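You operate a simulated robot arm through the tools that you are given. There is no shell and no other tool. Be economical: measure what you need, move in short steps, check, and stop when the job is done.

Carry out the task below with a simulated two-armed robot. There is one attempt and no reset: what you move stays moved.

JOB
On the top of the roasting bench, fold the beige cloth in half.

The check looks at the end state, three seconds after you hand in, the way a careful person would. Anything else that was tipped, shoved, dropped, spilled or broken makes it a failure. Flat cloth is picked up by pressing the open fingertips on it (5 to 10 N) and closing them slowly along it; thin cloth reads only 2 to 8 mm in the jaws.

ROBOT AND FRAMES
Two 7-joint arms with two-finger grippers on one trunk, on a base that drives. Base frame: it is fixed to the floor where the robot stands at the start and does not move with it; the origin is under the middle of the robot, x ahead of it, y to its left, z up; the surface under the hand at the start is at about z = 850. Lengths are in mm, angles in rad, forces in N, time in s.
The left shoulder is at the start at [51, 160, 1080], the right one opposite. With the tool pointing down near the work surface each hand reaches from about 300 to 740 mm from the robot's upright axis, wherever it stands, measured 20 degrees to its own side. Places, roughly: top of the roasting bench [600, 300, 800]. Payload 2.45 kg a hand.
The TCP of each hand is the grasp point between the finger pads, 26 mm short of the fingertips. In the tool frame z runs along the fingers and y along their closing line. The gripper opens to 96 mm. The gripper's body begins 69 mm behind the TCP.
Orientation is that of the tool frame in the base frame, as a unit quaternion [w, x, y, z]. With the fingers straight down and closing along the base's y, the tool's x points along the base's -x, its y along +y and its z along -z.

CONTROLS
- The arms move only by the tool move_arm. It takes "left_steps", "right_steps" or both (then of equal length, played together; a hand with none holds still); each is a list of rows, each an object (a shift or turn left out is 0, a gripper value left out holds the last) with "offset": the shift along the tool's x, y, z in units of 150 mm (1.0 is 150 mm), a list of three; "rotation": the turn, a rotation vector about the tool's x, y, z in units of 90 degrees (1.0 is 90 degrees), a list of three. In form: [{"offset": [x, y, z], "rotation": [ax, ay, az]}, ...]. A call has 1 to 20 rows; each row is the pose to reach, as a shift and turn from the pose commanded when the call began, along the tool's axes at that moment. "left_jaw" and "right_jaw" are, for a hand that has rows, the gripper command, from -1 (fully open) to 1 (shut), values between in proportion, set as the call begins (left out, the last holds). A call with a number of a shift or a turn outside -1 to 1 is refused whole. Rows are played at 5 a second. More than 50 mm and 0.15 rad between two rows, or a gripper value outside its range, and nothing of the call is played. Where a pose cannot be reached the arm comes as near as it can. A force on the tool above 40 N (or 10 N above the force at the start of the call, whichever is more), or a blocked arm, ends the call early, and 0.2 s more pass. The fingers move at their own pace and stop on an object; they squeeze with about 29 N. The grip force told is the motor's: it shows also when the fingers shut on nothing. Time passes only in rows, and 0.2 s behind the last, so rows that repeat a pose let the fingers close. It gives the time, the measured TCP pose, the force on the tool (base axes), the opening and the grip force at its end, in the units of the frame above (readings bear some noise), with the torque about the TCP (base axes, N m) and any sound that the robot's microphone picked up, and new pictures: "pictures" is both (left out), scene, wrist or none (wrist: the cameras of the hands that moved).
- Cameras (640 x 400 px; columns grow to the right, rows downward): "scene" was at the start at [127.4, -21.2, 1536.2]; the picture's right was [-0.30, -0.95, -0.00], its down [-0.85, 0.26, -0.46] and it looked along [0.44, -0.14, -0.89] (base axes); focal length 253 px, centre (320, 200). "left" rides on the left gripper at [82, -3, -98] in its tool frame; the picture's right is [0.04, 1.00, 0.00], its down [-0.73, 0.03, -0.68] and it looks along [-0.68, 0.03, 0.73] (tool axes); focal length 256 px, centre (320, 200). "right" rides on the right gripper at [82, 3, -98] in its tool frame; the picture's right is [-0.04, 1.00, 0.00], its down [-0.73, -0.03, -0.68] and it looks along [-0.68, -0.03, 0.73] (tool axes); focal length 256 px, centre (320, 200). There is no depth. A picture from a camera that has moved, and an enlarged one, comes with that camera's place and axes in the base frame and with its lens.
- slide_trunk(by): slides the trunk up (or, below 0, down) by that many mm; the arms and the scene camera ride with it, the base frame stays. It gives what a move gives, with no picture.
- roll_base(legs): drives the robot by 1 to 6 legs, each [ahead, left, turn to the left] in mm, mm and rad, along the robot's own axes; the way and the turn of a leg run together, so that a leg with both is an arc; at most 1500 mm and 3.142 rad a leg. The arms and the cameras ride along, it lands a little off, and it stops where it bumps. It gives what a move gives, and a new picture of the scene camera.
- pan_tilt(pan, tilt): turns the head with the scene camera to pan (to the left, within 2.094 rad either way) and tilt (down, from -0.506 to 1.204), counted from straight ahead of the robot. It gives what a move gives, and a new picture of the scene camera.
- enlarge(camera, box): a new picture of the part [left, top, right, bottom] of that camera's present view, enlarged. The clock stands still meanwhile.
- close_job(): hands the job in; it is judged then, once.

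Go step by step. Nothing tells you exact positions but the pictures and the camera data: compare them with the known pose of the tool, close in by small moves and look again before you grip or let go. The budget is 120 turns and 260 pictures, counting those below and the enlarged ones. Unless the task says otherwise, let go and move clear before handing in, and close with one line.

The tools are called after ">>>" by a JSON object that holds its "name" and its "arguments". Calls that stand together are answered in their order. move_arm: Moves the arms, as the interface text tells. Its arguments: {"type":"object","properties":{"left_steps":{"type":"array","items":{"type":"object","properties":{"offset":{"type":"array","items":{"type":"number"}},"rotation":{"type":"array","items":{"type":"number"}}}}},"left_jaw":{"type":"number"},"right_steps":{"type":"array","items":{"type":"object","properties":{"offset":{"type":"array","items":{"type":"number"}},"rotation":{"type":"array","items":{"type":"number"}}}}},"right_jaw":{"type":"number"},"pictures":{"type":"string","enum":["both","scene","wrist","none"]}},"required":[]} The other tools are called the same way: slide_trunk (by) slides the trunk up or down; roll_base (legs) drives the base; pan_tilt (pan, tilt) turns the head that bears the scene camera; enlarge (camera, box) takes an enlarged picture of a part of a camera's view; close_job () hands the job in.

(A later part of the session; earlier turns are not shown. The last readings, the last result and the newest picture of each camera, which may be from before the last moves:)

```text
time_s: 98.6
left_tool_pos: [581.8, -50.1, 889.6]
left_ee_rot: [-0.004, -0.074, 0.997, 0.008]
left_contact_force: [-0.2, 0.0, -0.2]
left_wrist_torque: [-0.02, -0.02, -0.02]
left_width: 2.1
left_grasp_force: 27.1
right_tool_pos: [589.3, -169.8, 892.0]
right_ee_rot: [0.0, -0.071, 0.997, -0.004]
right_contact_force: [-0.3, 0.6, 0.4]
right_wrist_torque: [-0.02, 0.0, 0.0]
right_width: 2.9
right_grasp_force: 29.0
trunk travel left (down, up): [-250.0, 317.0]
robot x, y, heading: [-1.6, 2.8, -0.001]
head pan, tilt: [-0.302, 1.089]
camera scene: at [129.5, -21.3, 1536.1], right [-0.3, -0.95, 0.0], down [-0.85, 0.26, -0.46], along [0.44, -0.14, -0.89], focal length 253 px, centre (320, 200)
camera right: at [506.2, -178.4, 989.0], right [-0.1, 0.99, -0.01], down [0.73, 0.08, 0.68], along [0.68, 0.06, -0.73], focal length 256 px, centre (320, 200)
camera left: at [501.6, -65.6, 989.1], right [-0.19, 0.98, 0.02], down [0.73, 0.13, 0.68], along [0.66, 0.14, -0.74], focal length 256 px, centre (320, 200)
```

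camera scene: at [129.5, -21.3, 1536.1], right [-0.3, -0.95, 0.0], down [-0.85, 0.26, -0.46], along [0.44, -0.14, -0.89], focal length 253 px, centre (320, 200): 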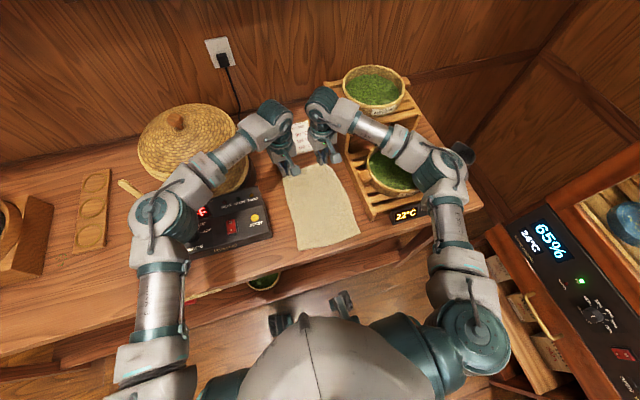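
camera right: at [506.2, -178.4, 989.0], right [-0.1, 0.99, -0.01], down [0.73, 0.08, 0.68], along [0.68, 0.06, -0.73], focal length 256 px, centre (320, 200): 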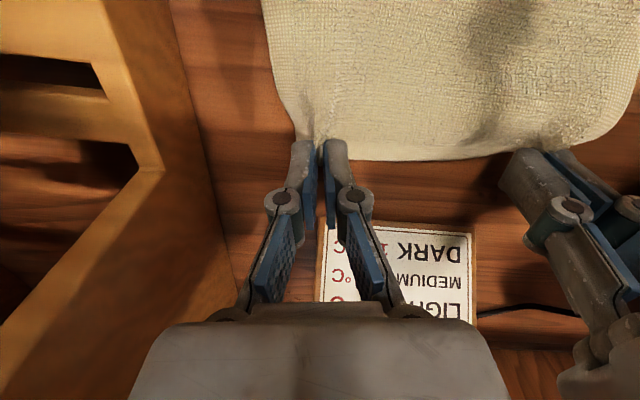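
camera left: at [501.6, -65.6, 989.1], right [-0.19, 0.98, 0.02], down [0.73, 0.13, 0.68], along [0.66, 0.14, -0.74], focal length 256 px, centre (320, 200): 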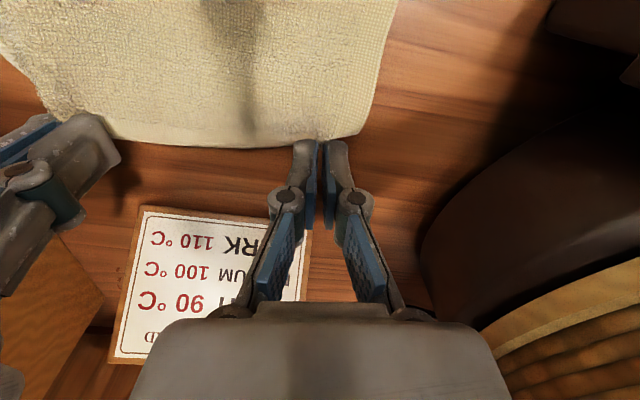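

Both grips still hold and the cloth is flat. I'll set the hem down, release, rise, and roll the base back 100 mm.

>>> {"name": "move_arm", "arguments": {"left_steps": [{"offset": [0, 0, 0.06]}, {"offset": [0, 0, 0.075]}, {"offset": [0, 0, 0.075]}], "right_steps": [{"offset": [0, 0, 0.06]}, {"offset": [0, 0, 0.085]}, {"offset": [0, 0, 0.085]}], "pictures": "none"}}

>>> {"name": "move_arm", "arguments": {"left_steps": [{"offset": [0, 0, 0]}, {"offset": [0, 0, 0]}, {"offset": [0, 0, -0.1]}, {"offset": [0, 0, -0.3]}, {"offset": [0, 0, -0.5]}, {"offset": [0, 0, -0.5]}], "right_steps": [{"offset": [0, 0, 0]}, {"offset": [0, 0, 0]}, {"offset": [0, 0, -0.1]}, {"offset": [0, 0, -0.3]}, {"offset": [0, 0, -0.5]}, {"offset": [0, 0, -0.5]}], "left_jaw": 0.4, "right_jaw": 0.4, "pictures": "none"}}

>>> {"name": "roll_base", "arguments": {"legs": [[-100, 0, 0]]}}

```text
time_s: 99.4
left_tool_pos: [581.5, -49.3, 879.3]
left_ee_rot: [-0.003, -0.074, 0.997, 0.008]
left_contact_force: [1.2, -1.2, 4.6]
left_wrist_torque: [-0.01, -0.02, 0.03]
left_width: 0.8
left_grasp_force: 26.9
right_tool_pos: [589.3, -171.1, 879.7]
right_ee_rot: [0.0, -0.071, 0.997, -0.004]
right_contact_force: [-0.1, 0.9, 1.6]
right_wrist_torque: [0.04, 0.0, 0.01]
right_width: 3.5
right_grasp_force: 29.3
trunk travel left (down, up): [-250.0, 317.0]
robot x, y, heading: [-0.7, 0.9, 0.001]
head pan, tilt: [-0.302, 1.089]
```

```text
time_s: 100.8
left_tool_pos: [583.9, -51.0, 954.1]
left_ee_rot: [-0.004, -0.074, 0.997, 0.008]
left_contact_force: [1.1, -0.6, -0.1]
left_wrist_torque: [-0.04, 0.01, 0.01]
left_width: 28.7
left_grasp_force: 0.1
right_tool_pos: [589.7, -169.2, 953.3]
right_ee_rot: [0.001, -0.071, 0.997, -0.005]
right_contact_force: [0.3, -0.3, -0.1]
right_wrist_torque: [-0.01, 0.01, 0.01]
right_width: 29.2
right_grasp_force: 0.1
trunk travel left (down, up): [-250.0, 317.0]
robot x, y, heading: [2.0, 0.3, -0.0]
head pan, tilt: [-0.302, 1.089]
```

```text
time_s: 101.9
left_tool_pos: [482.2, -49.1, 952.8]
left_ee_rot: [-0.004, -0.075, 0.997, 0.008]
left_contact_force: [-0.5, -0.5, -0.2]
left_wrist_torque: [0.01, 0.01, -0.04]
left_width: 28.6
left_grasp_force: 0.1
right_tool_pos: [489.1, -169.0, 953.8]
right_ee_rot: [0.0, -0.072, 0.997, -0.004]
right_contact_force: [-0.8, 0.2, 0.4]
right_wrist_torque: [0.01, -0.04, 0.03]
right_width: 28.8
right_grasp_force: 0.1
trunk travel left (down, up): [-250.0, 317.0]
robot x, y, heading: [-98.9, -3.5, 0.003]
head pan, tilt: [-0.302, 1.089]
camera scene: at [30.2, -21.6, 1535.9], right [-0.29, -0.96, 0.0], down [-0.85, 0.26, -0.46], along [0.44, -0.13, -0.89], focal length 253 px, centre (320, 200)
```

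scene: 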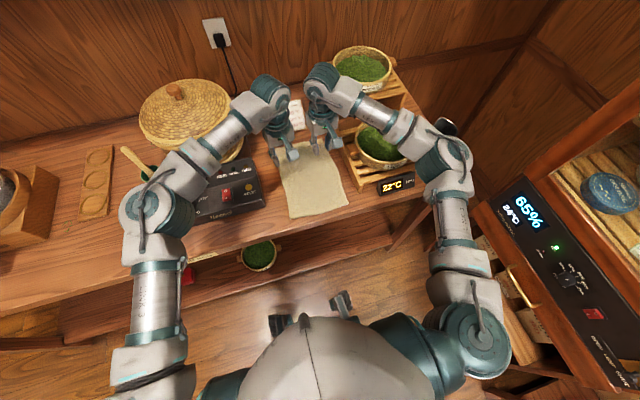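

The base is back about 99 mm. I'll move the hands over the far hem again for a look.

>>> {"name": "move_arm", "arguments": {"left_steps": [{"offset": [-0.2, -0.03, 0.03]}, {"offset": [-0.4, -0.06, 0.06]}, {"offset": [-0.53, -0.06, 0.14]}, {"offset": [-0.53, -0.06, 0.14]}], "right_steps": [{"offset": [-0.2, -0.03, 0.03]}, {"offset": [-0.4, -0.06, 0.06]}, {"offset": [-0.53, -0.08, 0.14]}, {"offset": [-0.53, -0.08, 0.14]}], "pictures": "both"}}

```text
time_s: 102.9
left_tool_pos: [550.8, -36.5, 936.8]
left_ee_rot: [-0.002, -0.074, 0.997, 0.007]
left_contact_force: [0.4, 0.4, 0.0]
left_wrist_torque: [0.0, -0.03, 0.0]
left_width: 29.0
left_grasp_force: 0.0
left hand out of reach, approached as far as the arm can: row 3, 4
right_tool_pos: [565.9, -165.2, 936.2]
right_ee_rot: [0.003, -0.072, 0.997, -0.005]
right_contact_force: [-0.3, -0.2, -0.4]
right_wrist_torque: [0.01, 0.01, 0.03]
right_width: 28.8
right_grasp_force: 0.0
trunk travel left (down, up): [-250.0, 317.0]
robot x, y, heading: [-99.3, -0.6, 0.003]
head pan, tilt: [-0.302, 1.089]
camera scene: at [31.0, -19.6, 1536.0], right [-0.29, -0.96, 0.0], down [-0.85, 0.26, -0.46], along [0.44, -0.14, -0.89], focal length 253 px, centre (320, 200)
camera right: at [482.2, -172.9, 1031.9], right [-0.11, 0.99, -0.01], down [0.73, 0.08, 0.68], along [0.68, 0.06, -0.73], focal length 256 px, centre (320, 200)
camera left: at [470.4, -52.5, 1036.1], right [-0.19, 0.98, 0.01], down [0.72, 0.13, 0.68], along [0.66, 0.14, -0.73], focal length 256 px, centre (320, 200)
```

scene: 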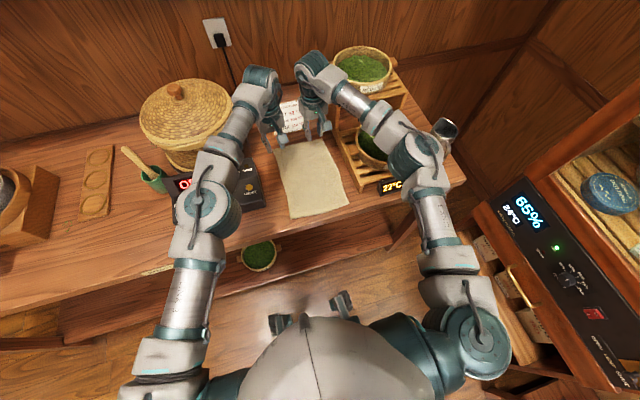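
right: 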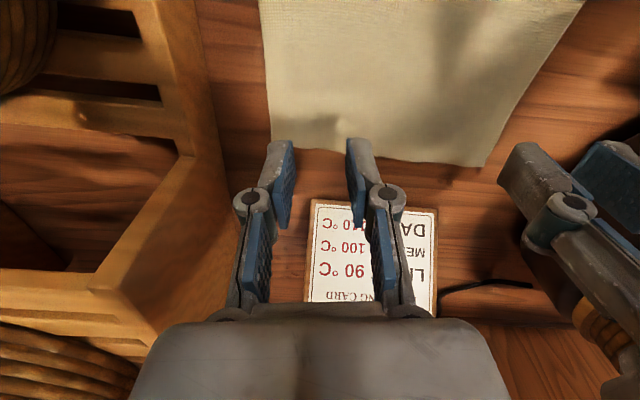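
left: 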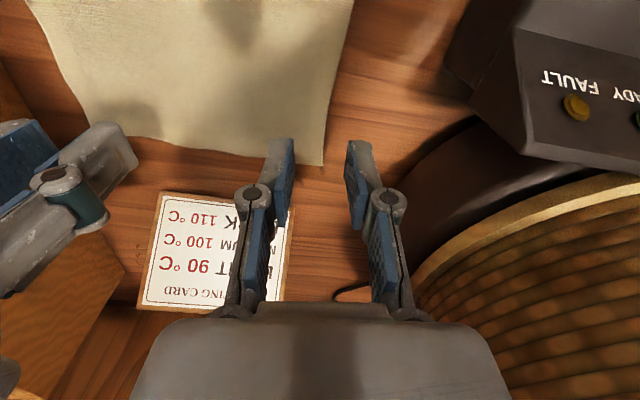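

The left arm is short of reach now, so I'll raise and retract the hands. Then I'll go 40 mm forward and 60 mm right, which suits the left arm better.

>>> {"name": "move_arm", "arguments": {"left_steps": [{"offset": [0.1, 0.01, -0.25]}, {"offset": [0.35, 0.05, -0.45]}, {"offset": [0.6, 0.08, -0.5]}, {"offset": [0.86, 0.12, -0.5]}], "right_steps": [{"offset": [0.1, 0.01, -0.25]}, {"offset": [0.35, 0.08, -0.45]}, {"offset": [0.6, 0.14, -0.5]}, {"offset": [0.86, 0.2, -0.5]}], "pictures": "none"}}

>>> {"name": "roll_base", "arguments": {"legs": [[40, -60, 0]]}}

```text
time_s: 103.9
left_tool_pos: [418.1, -39.4, 1011.6]
left_ee_rot: [0.001, -0.076, 0.997, 0.007]
left_contact_force: [-0.4, -0.5, -0.1]
left_wrist_torque: [-0.02, 0.0, 0.02]
left_width: 28.8
left_grasp_force: 0.1
right_tool_pos: [430.1, -154.2, 1011.1]
right_ee_rot: [0.004, -0.073, 0.997, -0.005]
right_contact_force: [-0.9, 0.1, 0.3]
right_wrist_torque: [-0.02, -0.02, 0.02]
right_width: 29.0
right_grasp_force: 0.0
trunk travel left (down, up): [-250.0, 317.0]
robot x, y, heading: [-100.2, 0.2, -0.001]
head pan, tilt: [-0.302, 1.089]
```

```text
time_s: 104.9
left_tool_pos: [460.7, -66.8, 1011.5]
left_ee_rot: [-0.002, -0.076, 0.997, -0.006]
left_contact_force: [1.3, 2.0, -0.3]
left_wrist_torque: [-0.17, 0.14, 0.0]
left_width: 28.8
left_grasp_force: 0.1
right_tool_pos: [470.6, -178.9, 1014.9]
right_ee_rot: [0.003, -0.073, 0.997, -0.018]
right_contact_force: [-0.2, 0.4, 0.5]
right_wrist_torque: [-0.12, -0.04, 0.01]
right_width: 28.8
right_grasp_force: 0.1
trunk travel left (down, up): [-250.0, 317.0]
robot x, y, heading: [-58.5, -47.0, 0.002]
head pan, tilt: [-0.302, 1.089]
camera scene: at [68.2, -50.0, 1536.4], right [-0.3, -0.96, 0.02], down [-0.85, 0.26, -0.46], along [0.44, -0.15, -0.89], focal length 253 px, centre (320, 200)
```

scene: 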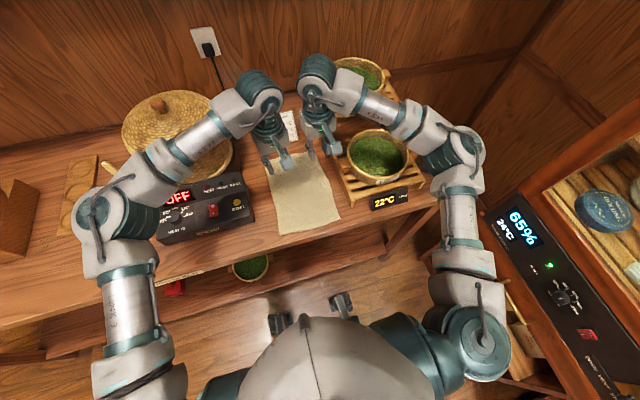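

>>> {"name": "move_arm", "arguments": {"left_steps": [{"offset": [0, 0, 0]}, {"offset": [0, 0, 0]}, {"offset": [0, 0, 0]}], "pictures": "scene"}}

>>> {"name": "enlarge", "arguments": {"camera": "scene", "box": [370, 200, 640, 400]}}

```text
time_s: 105.7
left_tool_pos: [458.4, -64.6, 1013.2]
left_ee_rot: [-0.001, -0.077, 0.997, -0.004]
left_contact_force: [-0.1, 0.6, 0.2]
left_wrist_torque: [-0.08, 0.0, -0.03]
left_width: 28.6
left_grasp_force: 0.0
right_tool_pos: [468.1, -178.3, 1016.3]
right_ee_rot: [0.005, -0.075, 0.997, -0.016]
right_contact_force: [0.6, 0.8, -0.1]
right_wrist_torque: [-0.05, -0.04, 0.01]
right_width: 28.7
right_grasp_force: 0.1
trunk travel left (down, up): [-250.0, 317.0]
robot x, y, heading: [-60.0, -53.3, 0.004]
head pan, tilt: [-0.302, 1.089]
camera scene: at [70.4, -68.8, 1536.0], right [-0.3, -0.96, 0.0], down [-0.85, 0.26, -0.46], along [0.44, -0.14, -0.89], focal length 253 px, centre (320, 200)
```

scene: 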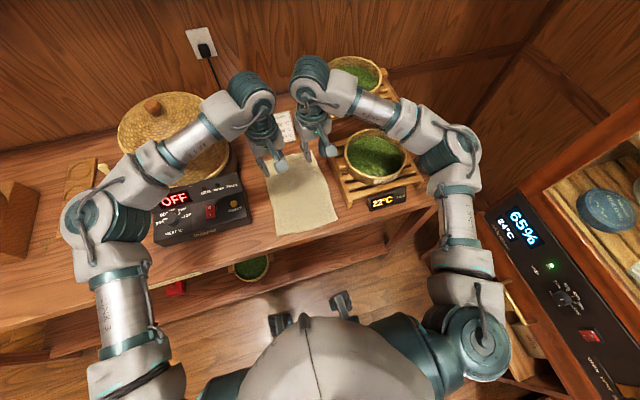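

```text
2.00 times, centred on (505, 300) of scene
camera zoom: at [70.4, -68.8, 1536.0], right [-0.3, -0.96, 0.0], down [-0.85, 0.26, -0.46], along [0.44, -0.14, -0.89], focal length 506 px, centre (-50, 0)
```

zoom: 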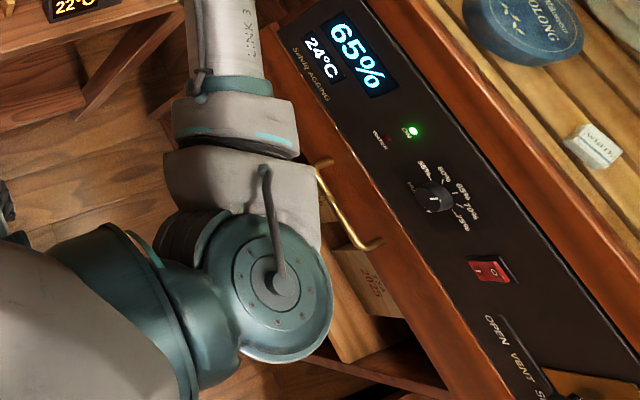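

>>> {"name": "move_arm", "arguments": {"left_steps": [{"offset": [0, 0, 0]}, {"offset": [0, 0, 0]}, {"offset": [0, 0, 0]}, {"offset": [0, 0, 0]}, {"offset": [0, 0, 0]}], "right_steps": [{"offset": [0, 0, 0]}, {"offset": [0, 0, 0]}, {"offset": [0, 0, 0]}, {"offset": [0, 0, 0]}, {"offset": [0, 0, 0]}], "pictures": "none"}}

```text
time_s: 106.9
left_tool_pos: [455.9, -78.8, 1013.5]
left_ee_rot: [0.0, -0.075, 0.997, 0.0]
left_contact_force: [0.0, 0.0, 0.3]
left_wrist_torque: [-0.01, 0.03, -0.04]
left_width: 28.6
left_grasp_force: 0.1
right_tool_pos: [468.2, -191.9, 1015.7]
right_ee_rot: [0.005, -0.073, 0.997, -0.012]
right_contact_force: [-0.6, 0.7, 0.0]
right_wrist_torque: [0.03, -0.03, -0.01]
right_width: 29.0
right_grasp_force: 0.0
trunk travel left (down, up): [-250.0, 317.0]
robot x, y, heading: [-58.5, -52.6, 0.003]
head pan, tilt: [-0.302, 1.089]
```

The arms have settled. From the earlier views the far hem is at A≈(597,-22) and B≈(593,-203). I'll bring both hands over it with yaw squared to 0.

>>> {"name": "move_arm", "arguments": {"left_steps": [{"offset": [-0.1, 0.19, 0.05], "rotation": [0, 0, 0.03]}, {"offset": [-0.35, 0.155, 0.15], "rotation": [0, 0, 0.06]}, {"offset": [-0.6, 0.12, 0.3], "rotation": [0, 0, 0.095]}, {"offset": [-0.8, 0.09, 0.45], "rotation": [0, 0, 0.095]}, {"offset": [-0.92, 0.07, 0.487], "rotation": [0, 0, 0.095]}, {"offset": [-0.92, 0.07, 0.487], "rotation": [0, 0, 0.095]}], "right_steps": [{"offset": [-0.1, 0.1, 0.05], "rotation": [0, 0, 0.03]}, {"offset": [-0.3, 0.06, 0.15], "rotation": [0, 0, 0.06]}, {"offset": [-0.5, 0.03, 0.3], "rotation": [0, 0, 0.093]}, {"offset": [-0.7, 0, 0.45], "rotation": [0, 0, 0.093]}, {"offset": [-0.8, -0.02, 0.5], "rotation": [0, 0, 0.093]}, {"offset": [-0.8, -0.02, 0.5], "rotation": [0, 0, 0.093]}]}}

```text
time_s: 108.3
left_tool_pos: [594.6, -27.9, 942.4]
left_ee_rot: [0.0, -0.004, 1.0, -0.006]
left_contact_force: [1.0, 1.4, -0.2]
left_wrist_torque: [-0.18, 0.07, -0.04]
left_width: 28.5
left_grasp_force: 0.0
right_tool_pos: [586.9, -159.6, 941.9]
right_ee_rot: [0.008, -0.003, 1.0, -0.018]
right_contact_force: [-0.1, 1.0, 0.0]
right_wrist_torque: [-0.12, -0.06, 0.04]
right_width: 28.9
right_grasp_force: 0.1
trunk travel left (down, up): [-250.0, 317.0]
robot x, y, heading: [-59.5, -47.1, -0.002]
head pan, tilt: [-0.302, 1.089]
camera scene: at [70.3, -55.9, 1536.2], right [-0.29, -0.96, 0.01], down [-0.85, 0.26, -0.46], along [0.44, -0.14, -0.89], focal length 253 px, centre (320, 200)
camera right: at [504.1, -154.0, 1038.6], right [0.03, 1.0, -0.04], down [0.72, 0.0, 0.69], along [0.69, -0.05, -0.72], focal length 256 px, centre (320, 200)
camera left: at [512.7, -29.4, 1040.4], right [-0.05, 1.0, -0.01], down [0.73, 0.04, 0.68], along [0.68, 0.02, -0.73], focal length 256 px, centre (320, 200)
```

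scene: 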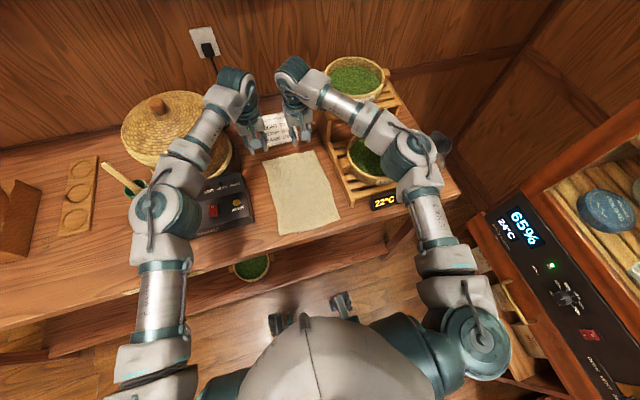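
right: 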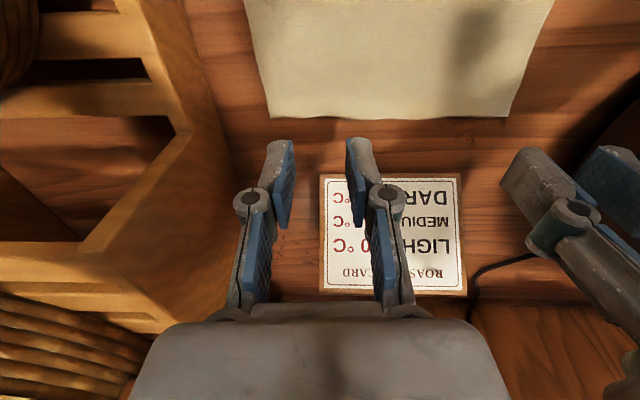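
left: 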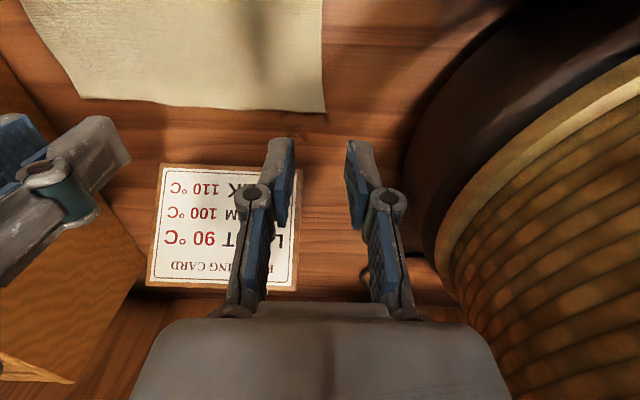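

>>> {"name": "move_arm", "arguments": {"left_steps": [{"offset": [0, 0, 0]}, {"offset": [0, 0, 0]}, {"offset": [0, 0, 0]}, {"offset": [0, 0, 0]}, {"offset": [0, 0, 0]}], "right_steps": [{"offset": [0, 0, 0]}, {"offset": [0, 0, 0]}, {"offset": [0, 0, 0]}, {"offset": [0, 0, 0]}, {"offset": [0, 0, 0]}], "pictures": "scene"}}

>>> {"name": "enlarge", "arguments": {"camera": "scene", "box": [270, 40, 480, 220]}}

>>> {"name": "enlarge", "arguments": {"camera": "scene", "box": [90, 60, 290, 260]}}

```text
time_s: 109.5
left_tool_pos: [592.6, -55.4, 941.5]
left_ee_rot: [0.001, -0.001, 1.0, 0.003]
left_contact_force: [-0.1, 0.1, 0.9]
left_wrist_torque: [0.04, 0.0, -0.03]
left_width: 28.8
left_grasp_force: 0.0
right_tool_pos: [587.7, -189.5, 940.1]
right_ee_rot: [0.006, 0.0, 1.0, -0.008]
right_contact_force: [0.9, -0.6, 0.0]
right_wrist_torque: [0.03, 0.01, 0.0]
right_width: 28.7
right_grasp_force: 0.1
trunk travel left (down, up): [-250.0, 317.0]
robot x, y, heading: [-60.4, -56.9, 0.005]
head pan, tilt: [-0.302, 1.089]
camera scene: at [70.4, -70.4, 1536.0], right [-0.29, -0.96, 0.0], down [-0.85, 0.26, -0.46], along [0.44, -0.14, -0.89], focal length 253 px, centre (320, 200)
```

scene: 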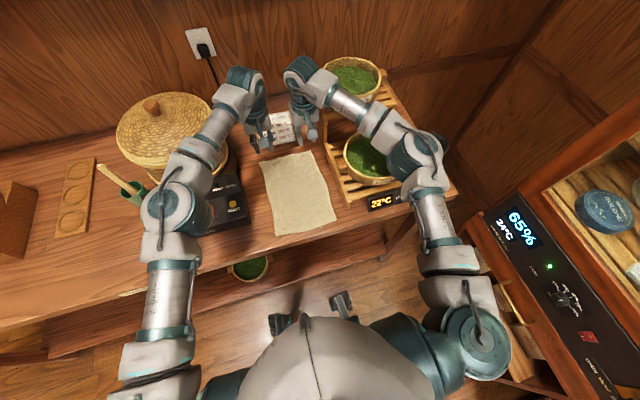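

```text
2.22 times, centred on (375, 130) of scene
camera zoom: at [70.4, -70.4, 1536.0], right [-0.29, -0.96, 0.0], down [-0.85, 0.26, -0.46], along [0.44, -0.14, -0.89], focal length 562 px, centre (198, 356)
```

zoom: 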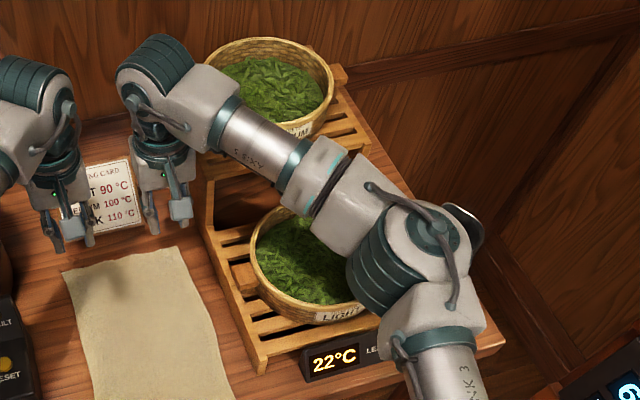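

```text
2.00 times, centred on (190, 160) of scene
camera zoom: at [70.4, -70.4, 1536.0], right [-0.29, -0.96, 0.0], down [-0.85, 0.26, -0.46], along [0.44, -0.14, -0.89], focal length 506 px, centre (580, 280)
```

zoom: 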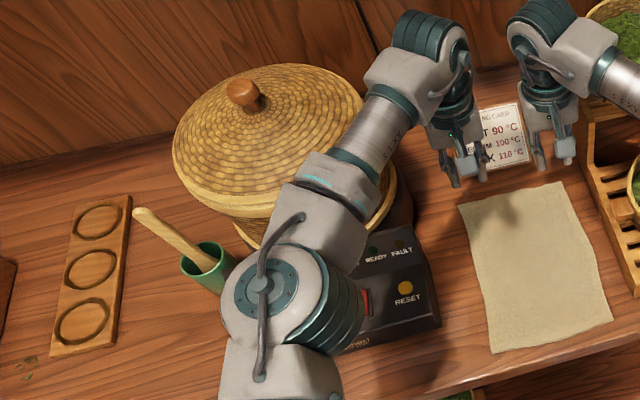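

It's only slow sway: the readings have settled now. I'll make the small correction and lower, with pauses.

>>> {"name": "move_arm", "arguments": {"left_steps": [{"offset": [-0.015, 0.02, 0.05]}, {"offset": [-0.033, 0.047, 0.12]}, {"offset": [-0.033, 0.047, 0.2]}, {"offset": [-0.033, 0.047, 0.26]}, {"offset": [-0.033, 0.047, 0.31]}, {"offset": [-0.033, 0.047, 0.31]}, {"offset": [-0.033, 0.047, 0.31]}, {"offset": [-0.033, 0.047, 0.31]}], "right_steps": [{"offset": [-0.02, 0.04, 0.05]}, {"offset": [-0.04, 0.08, 0.12]}, {"offset": [-0.04, 0.08, 0.2]}, {"offset": [-0.04, 0.08, 0.26]}, {"offset": [-0.04, 0.08, 0.31]}, {"offset": [-0.04, 0.08, 0.31]}, {"offset": [-0.04, 0.08, 0.31]}, {"offset": [-0.04, 0.08, 0.31]}], "pictures": "wrist"}}

```text
time_s: 111.3
left_tool_pos: [598.7, -59.8, 895.7]
left_ee_rot: [0.0, 0.0, 1.0, 0.008]
left_contact_force: [-1.4, -1.5, 0.2]
left_wrist_torque: [0.16, -0.03, 0.01]
left_width: 28.8
left_grasp_force: 0.1
right_tool_pos: [594.5, -186.2, 892.1]
right_ee_rot: [0.006, 0.001, 1.0, -0.005]
right_contact_force: [0.8, -2.0, -0.3]
right_wrist_torque: [0.09, 0.02, 0.01]
right_width: 28.8
right_grasp_force: 0.0
trunk travel left (down, up): [-250.0, 317.0]
robot x, y, heading: [-58.3, -58.3, 0.0]
head pan, tilt: [-0.302, 1.089]
camera right: at [511.7, -182.0, 988.4], right [0.04, 1.0, -0.01], down [0.73, -0.03, 0.69], along [0.69, -0.03, -0.73], focal length 256 px, centre (320, 200)
camera left: at [515.7, -62.9, 993.7], right [-0.04, 1.0, 0.02], down [0.73, 0.02, 0.68], along [0.68, 0.04, -0.73], focal length 256 px, centre (320, 200)
```

right: 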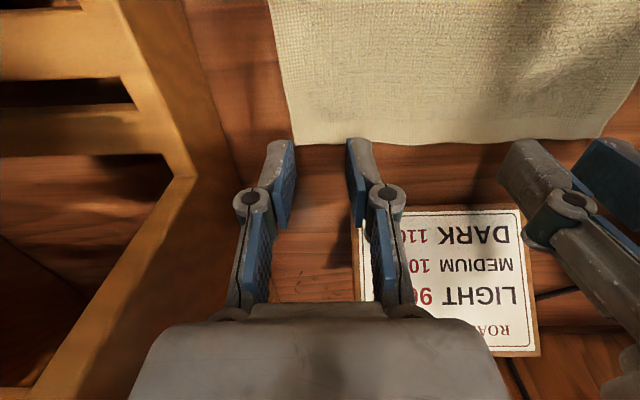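
left: 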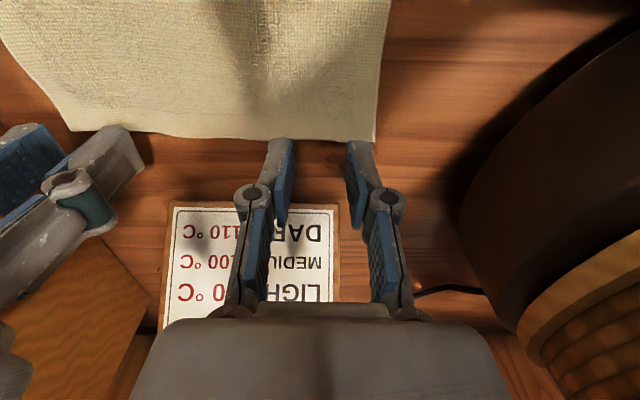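

Left is placed well. Right needs about 13 mm toward the cloth; I'll shift it and lower to touch.

>>> {"name": "move_arm", "arguments": {"left_steps": [{"offset": [0, 0.01, 0]}, {"offset": [0, 0.02, 0]}, {"offset": [0, 0.02, 0.04]}, {"offset": [0, 0.02, 0.08]}, {"offset": [0, 0.02, 0.09]}, {"offset": [0, 0.02, 0.09]}, {"offset": [0, 0.02, 0.09]}], "right_steps": [{"offset": [0, 0.045, 0]}, {"offset": [0, 0.09, 0]}, {"offset": [0, 0.09, 0.03]}, {"offset": [0, 0.09, 0.06]}, {"offset": [0, 0.09, 0.07]}, {"offset": [0, 0.09, 0.07]}, {"offset": [0, 0.09, 0.07]}], "pictures": "wrist"}}

```text
time_s: 112.9
left_tool_pos: [598.3, -43.2, 880.3]
left_ee_rot: [0.0, -0.001, 1.0, 0.003]
left_contact_force: [0.3, 0.1, 0.8]
left_wrist_torque: [0.01, -0.02, 0.04]
left_width: 29.0
left_grasp_force: 0.1
right_tool_pos: [593.6, -159.7, 882.4]
right_ee_rot: [0.006, 0.0, 1.0, -0.008]
right_contact_force: [0.0, 0.1, -0.5]
right_wrist_torque: [0.02, -0.01, -0.02]
right_width: 28.8
right_grasp_force: 0.1
trunk travel left (down, up): [-250.0, 317.0]
robot x, y, heading: [-62.1, -54.6, -0.002]
head pan, tilt: [-0.302, 1.089]
camera right: at [511.0, -155.1, 978.8], right [0.04, 1.0, -0.02], down [0.73, -0.02, 0.69], along [0.69, -0.04, -0.73], focal length 256 px, centre (320, 200)
camera left: at [515.4, -46.8, 979.1], right [-0.04, 1.0, 0.01], down [0.73, 0.03, 0.68], along [0.68, 0.03, -0.73], focal length 256 px, centre (320, 200)
```

right: 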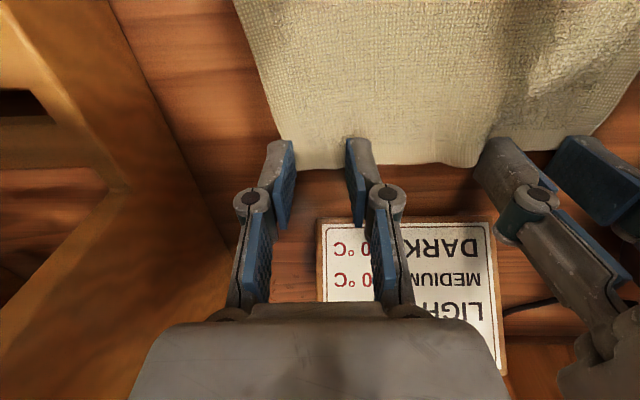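
left: 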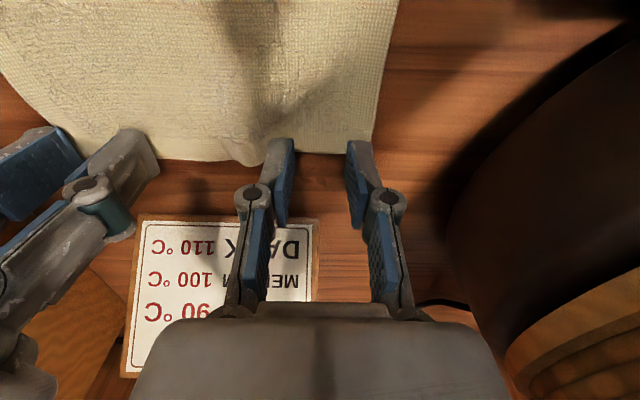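

>>> {"name": "move_arm", "arguments": {"left_steps": [{"offset": [0, 0, -0.02]}, {"offset": [0, 0, -0.02]}, {"offset": [0, 0, -0.02]}, {"offset": [0, 0, -0.02]}, {"offset": [0, 0, -0.02]}, {"offset": [0, 0, -0.02]}], "right_steps": [{"offset": [0, 0, -0.01]}, {"offset": [-0.03, 0, -0.01]}, {"offset": [-0.06, 0, -0.01]}, {"offset": [-0.06, 0, -0.01]}, {"offset": [-0.06, 0, -0.01]}, {"offset": [-0.06, 0, -0.01]}], "pictures": "wrist"}}

```text
time_s: 114.3
left_tool_pos: [598.2, -29.4, 882.9]
left_ee_rot: [0.0, -0.002, 1.0, -0.003]
left_contact_force: [-0.4, 0.8, -0.5]
left_wrist_torque: [-0.09, 0.0, -0.03]
left_width: 29.1
left_grasp_force: 0.1
right_tool_pos: [602.7, -146.8, 886.2]
right_ee_rot: [0.006, -0.002, 1.0, -0.015]
right_contact_force: [0.2, 0.8, 0.5]
right_wrist_torque: [-0.09, -0.02, 0.03]
right_width: 28.9
right_grasp_force: 0.0
trunk travel left (down, up): [-250.0, 317.0]
robot x, y, heading: [-57.5, -51.3, 0.005]
head pan, tilt: [-0.302, 1.089]
camera right: at [519.8, -140.3, 982.0], right [0.04, 1.0, -0.03], down [0.73, -0.01, 0.69], along [0.69, -0.05, -0.72], focal length 256 px, centre (320, 200)
camera left: at [516.5, -31.4, 981.7], right [-0.05, 1.0, -0.01], down [0.73, 0.04, 0.68], along [0.68, 0.03, -0.73], focal length 256 px, centre (320, 200)
```

right: 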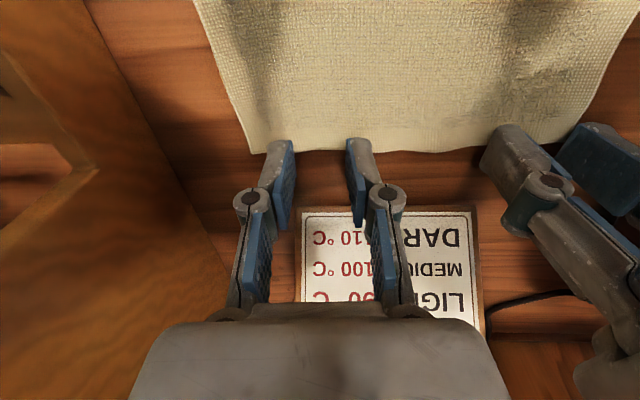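
left: 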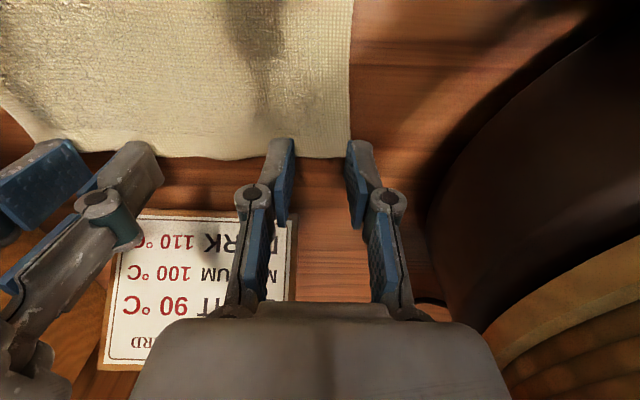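

The robot is still rocking sideways after the base move. I'll lift the hands a little and let it die down.

>>> {"name": "move_arm", "arguments": {"left_steps": [{"offset": [0, 0, -0.15]}, {"offset": [0, 0, -0.15]}, {"offset": [0, 0, -0.15]}, {"offset": [0, 0, -0.15]}, {"offset": [0, 0, -0.15]}, {"offset": [0, 0, -0.15]}, {"offset": [0, 0, -0.15]}, {"offset": [0, 0, -0.15]}, {"offset": [0, 0, -0.15]}, {"offset": [0, 0, -0.15]}, {"offset": [0, 0, -0.15]}, {"offset": [0, 0, -0.15]}, {"offset": [0, 0, -0.15]}, {"offset": [0, 0, -0.15]}, {"offset": [0, 0, -0.15]}, {"offset": [0, 0, -0.15]}, {"offset": [0, 0, -0.15]}, {"offset": [0, 0, -0.15]}, {"offset": [0, 0, -0.15]}, {"offset": [0, 0, -0.15]}], "right_steps": [{"offset": [0, 0, -0.15]}, {"offset": [0, 0, -0.15]}, {"offset": [0, 0, -0.15]}, {"offset": [0, 0, -0.15]}, {"offset": [0, 0, -0.15]}, {"offset": [0, 0, -0.15]}, {"offset": [0, 0, -0.15]}, {"offset": [0, 0, -0.15]}, {"offset": [0, 0, -0.15]}, {"offset": [0, 0, -0.15]}, {"offset": [0, 0, -0.15]}, {"offset": [0, 0, -0.15]}, {"offset": [0, 0, -0.15]}, {"offset": [0, 0, -0.15]}, {"offset": [0, 0, -0.15]}, {"offset": [0, 0, -0.15]}, {"offset": [0, 0, -0.15]}, {"offset": [0, 0, -0.15]}, {"offset": [0, 0, -0.15]}, {"offset": [0, 0, -0.15]}], "pictures": "none"}}

>>> {"name": "move_arm", "arguments": {"left_steps": [{"offset": [0, 0, 0]}, {"offset": [0, 0, 0]}, {"offset": [0, 0, 0]}, {"offset": [0, 0, 0]}, {"offset": [0, 0, 0]}], "right_steps": [{"offset": [0, 0, 0]}, {"offset": [0, 0, 0]}, {"offset": [0, 0, 0]}, {"offset": [0, 0, 0]}, {"offset": [0, 0, 0]}], "pictures": "none"}}

>>> {"name": "move_arm", "arguments": {"left_steps": [{"offset": [0, 0, 0]}, {"offset": [0, 0, 0]}, {"offset": [0, 0, 0]}, {"offset": [0, 0, 0]}, {"offset": [0, 0, 0]}], "right_steps": [{"offset": [0, 0, 0]}, {"offset": [0, 0, 0]}, {"offset": [0, 0, 0]}, {"offset": [0, 0, 0]}, {"offset": [0, 0, 0]}], "pictures": "scene"}}

```text
time_s: 118.5
left_tool_pos: [599.5, -39.9, 906.2]
left_ee_rot: [0.001, -0.002, 1.0, 0.001]
left_contact_force: [-0.8, 0.2, -0.2]
left_wrist_torque: [-0.01, 0.0, -0.01]
left_width: 28.8
left_grasp_force: 0.0
right_tool_pos: [602.4, -158.4, 906.1]
right_ee_rot: [0.006, -0.001, 1.0, -0.011]
right_contact_force: [0.2, -0.2, 0.6]
right_wrist_torque: [-0.01, 0.01, -0.01]
right_width: 28.6
right_grasp_force: 0.1
trunk travel left (down, up): [-250.0, 317.0]
robot x, y, heading: [-55.2, -56.1, 0.003]
head pan, tilt: [-0.302, 1.089]
```

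```text
time_s: 119.7
left_tool_pos: [599.2, -39.6, 906.2]
left_ee_rot: [0.001, -0.002, 1.0, 0.002]
left_contact_force: [1.1, 0.1, 0.4]
left_wrist_torque: [-0.02, -0.01, 0.0]
left_width: 28.7
left_grasp_force: 0.1
right_tool_pos: [602.4, -157.0, 907.2]
right_ee_rot: [0.006, 0.0, 1.0, -0.011]
right_contact_force: [0.0, 0.4, -0.9]
right_wrist_torque: [0.02, -0.03, 0.02]
right_width: 28.8
right_grasp_force: 0.0
trunk travel left (down, up): [-250.0, 317.0]
robot x, y, heading: [-60.8, -56.9, 0.002]
head pan, tilt: [-0.302, 1.089]
```

```text
time_s: 120.9
left_tool_pos: [598.4, -40.2, 906.6]
left_ee_rot: [0.0, -0.002, 1.0, 0.001]
left_contact_force: [0.4, -0.1, 0.7]
left_wrist_torque: [-0.04, 0.0, 0.02]
left_width: 28.7
left_grasp_force: 0.0
right_tool_pos: [603.2, -156.7, 907.3]
right_ee_rot: [0.005, -0.001, 1.0, -0.01]
right_contact_force: [-0.1, 0.1, 0.2]
right_wrist_torque: [0.02, -0.03, -0.01]
right_width: 29.0
right_grasp_force: 0.0
trunk travel left (down, up): [-250.0, 317.0]
robot x, y, heading: [-61.7, -47.8, 0.001]
head pan, tilt: [-0.302, 1.089]
camera scene: at [70.7, -73.1, 1536.0], right [-0.3, -0.96, 0.0], down [-0.85, 0.26, -0.46], along [0.44, -0.14, -0.89], focal length 253 px, centre (320, 200)
```

scene: 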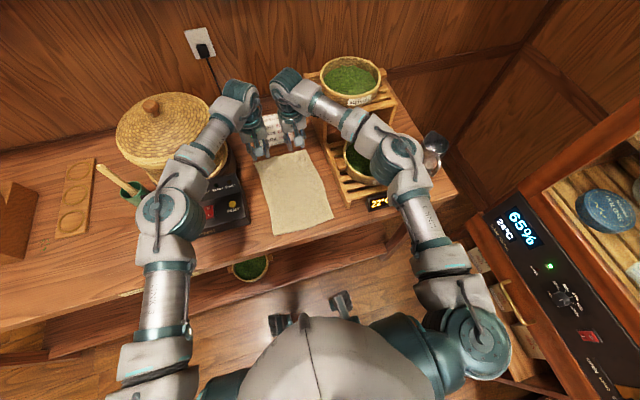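

It has settled. I'll lower slowly and look.

>>> {"name": "move_arm", "arguments": {"left_steps": [{"offset": [0, 0, 0.04]}, {"offset": [0, 0, 0.08]}, {"offset": [0, 0, 0.12]}, {"offset": [0, 0, 0.12]}, {"offset": [0, 0, 0.12]}], "right_steps": [{"offset": [0, 0, 0.04]}, {"offset": [0, 0, 0.08]}, {"offset": [0, 0, 0.12]}, {"offset": [0, 0, 0.12]}, {"offset": [0, 0, 0.12]}], "pictures": "wrist"}}

```text
time_s: 122.1
left_tool_pos: [598.8, -40.1, 889.2]
left_ee_rot: [0.0, -0.002, 1.0, 0.002]
left_contact_force: [-0.1, 0.6, -0.8]
left_wrist_torque: [-0.03, -0.02, -0.02]
left_width: 28.7
left_grasp_force: 0.0
right_tool_pos: [604.1, -157.3, 889.2]
right_ee_rot: [0.006, -0.001, 1.0, -0.01]
right_contact_force: [-0.1, 0.1, -0.5]
right_wrist_torque: [0.04, -0.02, 0.01]
right_width: 28.9
right_grasp_force: 0.1
trunk travel left (down, up): [-250.0, 317.0]
robot x, y, heading: [-61.7, -52.9, 0.004]
head pan, tilt: [-0.302, 1.089]
camera right: at [520.1, -152.1, 985.5], right [0.04, 1.0, -0.02], down [0.73, -0.01, 0.69], along [0.69, -0.04, -0.73], focal length 256 px, centre (320, 200)
camera left: at [516.1, -42.8, 987.1], right [-0.04, 1.0, 0.0], down [0.73, 0.03, 0.68], along [0.68, 0.03, -0.73], focal length 256 px, centre (320, 200)
```

right: 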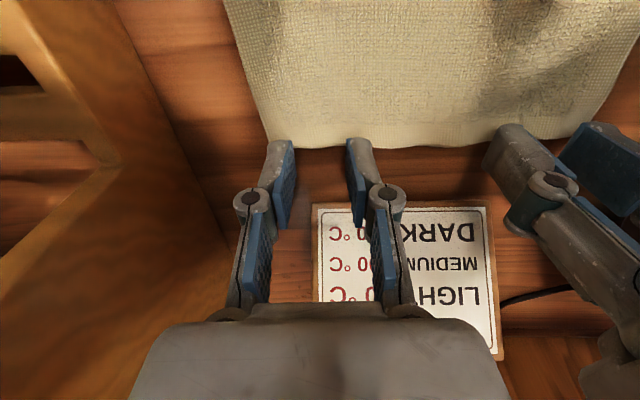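
left: 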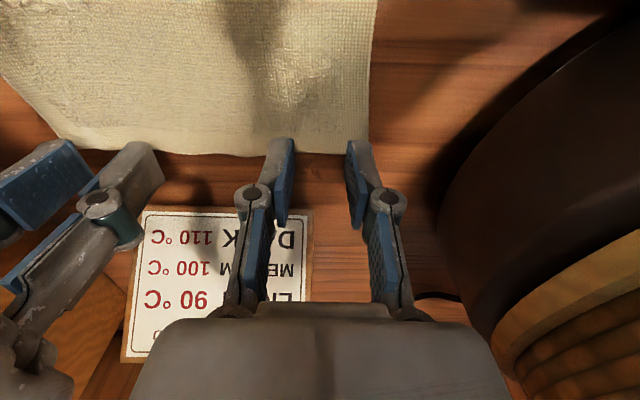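

>>> {"name": "move_arm", "arguments": {"left_steps": [{"offset": [-0.02, 0, 0]}, {"offset": [-0.045, -0.01, 0]}, {"offset": [-0.045, -0.01, 0.03]}, {"offset": [-0.045, -0.01, 0.055]}, {"offset": [-0.045, -0.01, 0.065]}, {"offset": [-0.045, -0.01, 0.065]}], "right_steps": [{"offset": [-0.01, 0, 0]}, {"offset": [-0.015, 0, 0]}, {"offset": [-0.015, 0, 0.03]}, {"offset": [-0.015, 0, 0.055]}, {"offset": [-0.015, 0, 0.065]}, {"offset": [-0.015, 0, 0.065]}], "pictures": "none"}}

```text
time_s: 123.5
left_tool_pos: [605.7, -41.3, 877.9]
left_ee_rot: [0.001, -0.003, 1.0, 0.002]
left_contact_force: [-0.4, 0.1, 3.7]
left_wrist_torque: [-0.02, 0.01, -0.02]
left_width: 28.8
left_grasp_force: 0.1
right_tool_pos: [606.1, -157.3, 880.6]
right_ee_rot: [0.006, -0.001, 1.0, -0.011]
right_contact_force: [-0.1, -0.4, 1.0]
right_wrist_torque: [0.02, 0.01, 0.0]
right_width: 28.8
right_grasp_force: 0.0
trunk travel left (down, up): [-250.0, 317.0]
robot x, y, heading: [-60.5, -55.6, 0.003]
head pan, tilt: [-0.302, 1.089]
```

>>> {"name": "move_arm", "arguments": {"left_steps": [{"offset": [0, 0, 0.006]}, {"offset": [0, 0, 0.006]}, {"offset": [0, 0, 0.006]}], "right_steps": [{"offset": [0, 0, 0.008]}, {"offset": [0, 0, 0.015]}, {"offset": [0, 0, 0.015]}], "pictures": "wrist"}}

```text
time_s: 124.3
left_tool_pos: [606.6, -42.2, 879.7]
left_ee_rot: [0.001, -0.002, 1.0, 0.002]
left_contact_force: [1.4, 0.1, 5.9]
left_wrist_torque: [-0.03, 0.02, -0.01]
left_width: 29.0
left_grasp_force: 0.0
right_tool_pos: [604.3, -157.0, 878.7]
right_ee_rot: [0.007, -0.001, 1.0, -0.01]
right_contact_force: [2.0, 0.7, 7.5]
right_wrist_torque: [0.05, 0.01, 0.04]
right_width: 29.0
right_grasp_force: 0.1
trunk travel left (down, up): [-250.0, 317.0]
robot x, y, heading: [-57.6, -52.9, 0.006]
head pan, tilt: [-0.302, 1.089]
camera right: at [521.3, -152.4, 974.9], right [0.04, 1.0, -0.02], down [0.72, -0.01, 0.69], along [0.69, -0.04, -0.72], focal length 256 px, centre (320, 200)
camera left: at [522.9, -44.9, 977.6], right [-0.04, 1.0, 0.0], down [0.73, 0.03, 0.68], along [0.68, 0.03, -0.73], focal length 256 px, centre (320, 200)
```

right: 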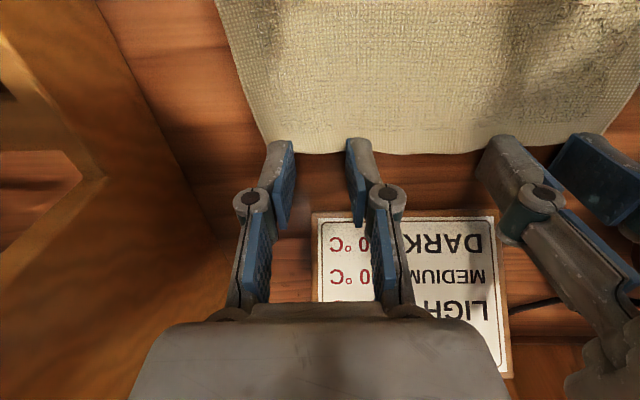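
left: 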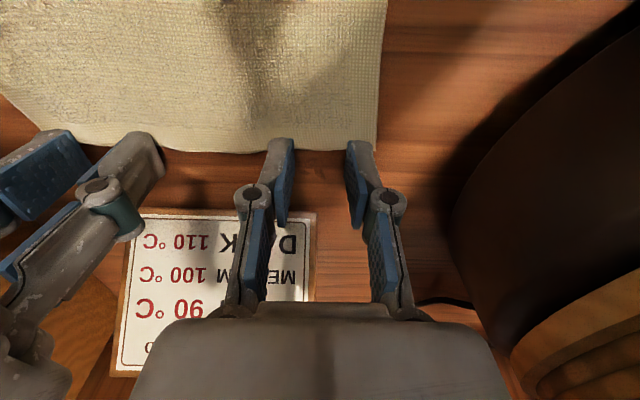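

Overlaps are about 11–13 mm and the press is 6–7.5 N. Closing slowly.

>>> {"name": "move_arm", "arguments": {"left_steps": [{"offset": [0, 0, 0.003]}, {"offset": [0, 0, 0.003]}], "right_steps": [{"offset": [0, 0, 0]}, {"offset": [0, 0, 0]}], "left_jaw": 0.52, "right_jaw": 0.52, "pictures": "none"}}

>>> {"name": "move_arm", "arguments": {"left_steps": [{"offset": [0, 0, 0.003]}, {"offset": [0, 0, 0.003]}], "right_steps": [{"offset": [0, 0, 0]}, {"offset": [0, 0, 0]}], "left_jaw": 0.64, "right_jaw": 0.64, "pictures": "none"}}

>>> {"name": "move_arm", "arguments": {"left_steps": [{"offset": [0, 0, 0.003]}, {"offset": [0, 0, 0.003]}], "right_steps": [{"offset": [0, 0, 0]}, {"offset": [0, 0, 0]}], "left_jaw": 0.76, "right_jaw": 0.76, "pictures": "none"}}

>>> {"name": "move_arm", "arguments": {"left_steps": [{"offset": [0, 0, 0.003]}, {"offset": [0, 0, 0.003]}], "right_steps": [{"offset": [0, 0, 0]}, {"offset": [0, 0, 0]}], "left_jaw": 0.87, "right_jaw": 0.87, "pictures": "none"}}

>>> {"name": "move_arm", "arguments": {"left_steps": [{"offset": [0, 0, 0]}, {"offset": [0, 0, 0]}, {"offset": [0, 0, 0]}], "right_steps": [{"offset": [0, 0, 0]}, {"offset": [0, 0, 0]}, {"offset": [0, 0, 0]}], "left_jaw": 1, "right_jaw": 1, "pictures": "wrist"}}

```text
time_s: 124.9
left_tool_pos: [604.2, -41.8, 878.6]
left_ee_rot: [0.001, -0.002, 1.0, 0.001]
left_contact_force: [1.7, -1.9, 7.5]
left_wrist_torque: [-0.06, 0.03, 0.01]
left_width: 23.5
left_grasp_force: 0.4
right_tool_pos: [603.9, -157.4, 880.0]
right_ee_rot: [0.006, -0.001, 1.0, -0.011]
right_contact_force: [-0.9, 0.3, 7.9]
right_wrist_torque: [0.04, 0.1, 0.02]
right_width: 22.5
right_grasp_force: 0.2
trunk travel left (down, up): [-250.0, 317.0]
robot x, y, heading: [-57.0, -53.7, 0.001]
head pan, tilt: [-0.302, 1.089]
```

```text
time_s: 125.5
left_tool_pos: [605.1, -41.5, 878.8]
left_ee_rot: [0.001, -0.002, 1.0, 0.002]
left_contact_force: [0.7, 0.4, 11.9]
left_wrist_torque: [0.02, 0.1, -0.03]
left_width: 17.6
left_grasp_force: 0.0
right_tool_pos: [605.0, -159.1, 878.0]
right_ee_rot: [0.007, 0.0, 1.0, -0.01]
right_contact_force: [0.1, 0.4, 6.7]
right_wrist_torque: [0.03, 0.05, -0.06]
right_width: 16.6
right_grasp_force: 0.2
trunk travel left (down, up): [-250.0, 317.0]
robot x, y, heading: [-60.4, -51.8, 0.005]
head pan, tilt: [-0.302, 1.089]
```

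```text
time_s: 126.1
left_tool_pos: [604.9, -40.9, 877.4]
left_ee_rot: [0.002, -0.002, 1.0, 0.001]
left_contact_force: [1.1, -0.8, 16.1]
left_wrist_torque: [-0.09, 0.11, 0.01]
left_width: 11.5
left_grasp_force: 0.0
right_tool_pos: [604.1, -157.6, 878.7]
right_ee_rot: [0.007, -0.001, 1.0, -0.01]
right_contact_force: [0.8, 2.3, 4.7]
right_wrist_torque: [0.03, 0.04, 0.0]
right_width: 11.4
right_grasp_force: 0.1
trunk travel left (down, up): [-250.0, 317.0]
robot x, y, heading: [-58.6, -51.1, 0.003]
head pan, tilt: [-0.302, 1.089]
```

```text
time_s: 126.7
left_tool_pos: [603.8, -41.9, 877.5]
left_ee_rot: [0.002, -0.002, 1.0, 0.001]
left_contact_force: [2.4, -3.1, 21.7]
left_wrist_torque: [-0.18, 0.13, 0.09]
left_width: 6.8
left_grasp_force: 0.2
right_tool_pos: [604.1, -158.8, 879.2]
right_ee_rot: [0.007, -0.001, 1.0, -0.009]
right_contact_force: [-1.2, 1.8, 2.6]
right_wrist_torque: [0.04, 0.05, -0.01]
right_width: 7.6
right_grasp_force: 2.2
trunk travel left (down, up): [-250.0, 317.0]
robot x, y, heading: [-60.7, -53.5, 0.004]
head pan, tilt: [-0.302, 1.089]
```

```text
time_s: 127.5
left_tool_pos: [604.7, -42.0, 877.4]
left_ee_rot: [0.002, -0.001, 1.0, 0.001]
left_contact_force: [4.0, -7.5, 23.2]
left_wrist_torque: [-0.22, 0.1, 0.07]
left_width: 2.8
left_grasp_force: 29.1
right_tool_pos: [603.2, -156.7, 878.8]
right_ee_rot: [0.007, -0.001, 1.0, -0.009]
right_contact_force: [-0.8, 5.8, 1.5]
right_wrist_torque: [0.19, 0.03, -0.01]
right_width: 3.3
right_grasp_force: 28.6
trunk travel left (down, up): [-250.0, 317.0]
robot x, y, heading: [-59.4, -54.1, 0.003]
head pan, tilt: [-0.302, 1.089]
camera right: at [520.1, -152.6, 974.9], right [0.04, 1.0, -0.02], down [0.72, -0.01, 0.69], along [0.69, -0.04, -0.72], focal length 256 px, centre (320, 200)
camera left: at [521.6, -45.4, 975.9], right [-0.04, 1.0, 0.0], down [0.73, 0.03, 0.68], along [0.68, 0.03, -0.73], focal length 256 px, centre (320, 200)
```

right: 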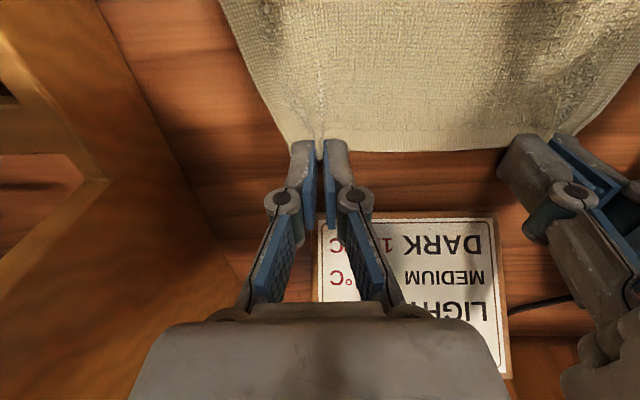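
left: 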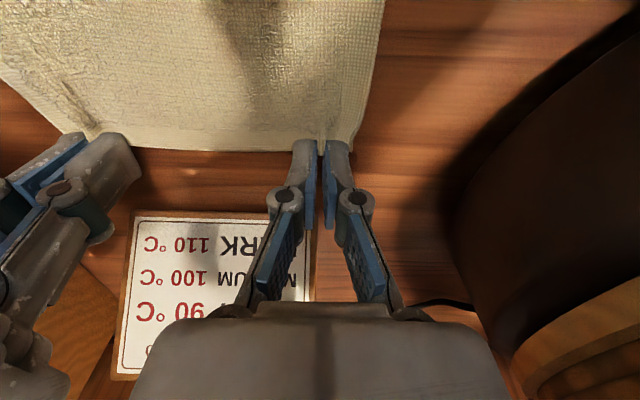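

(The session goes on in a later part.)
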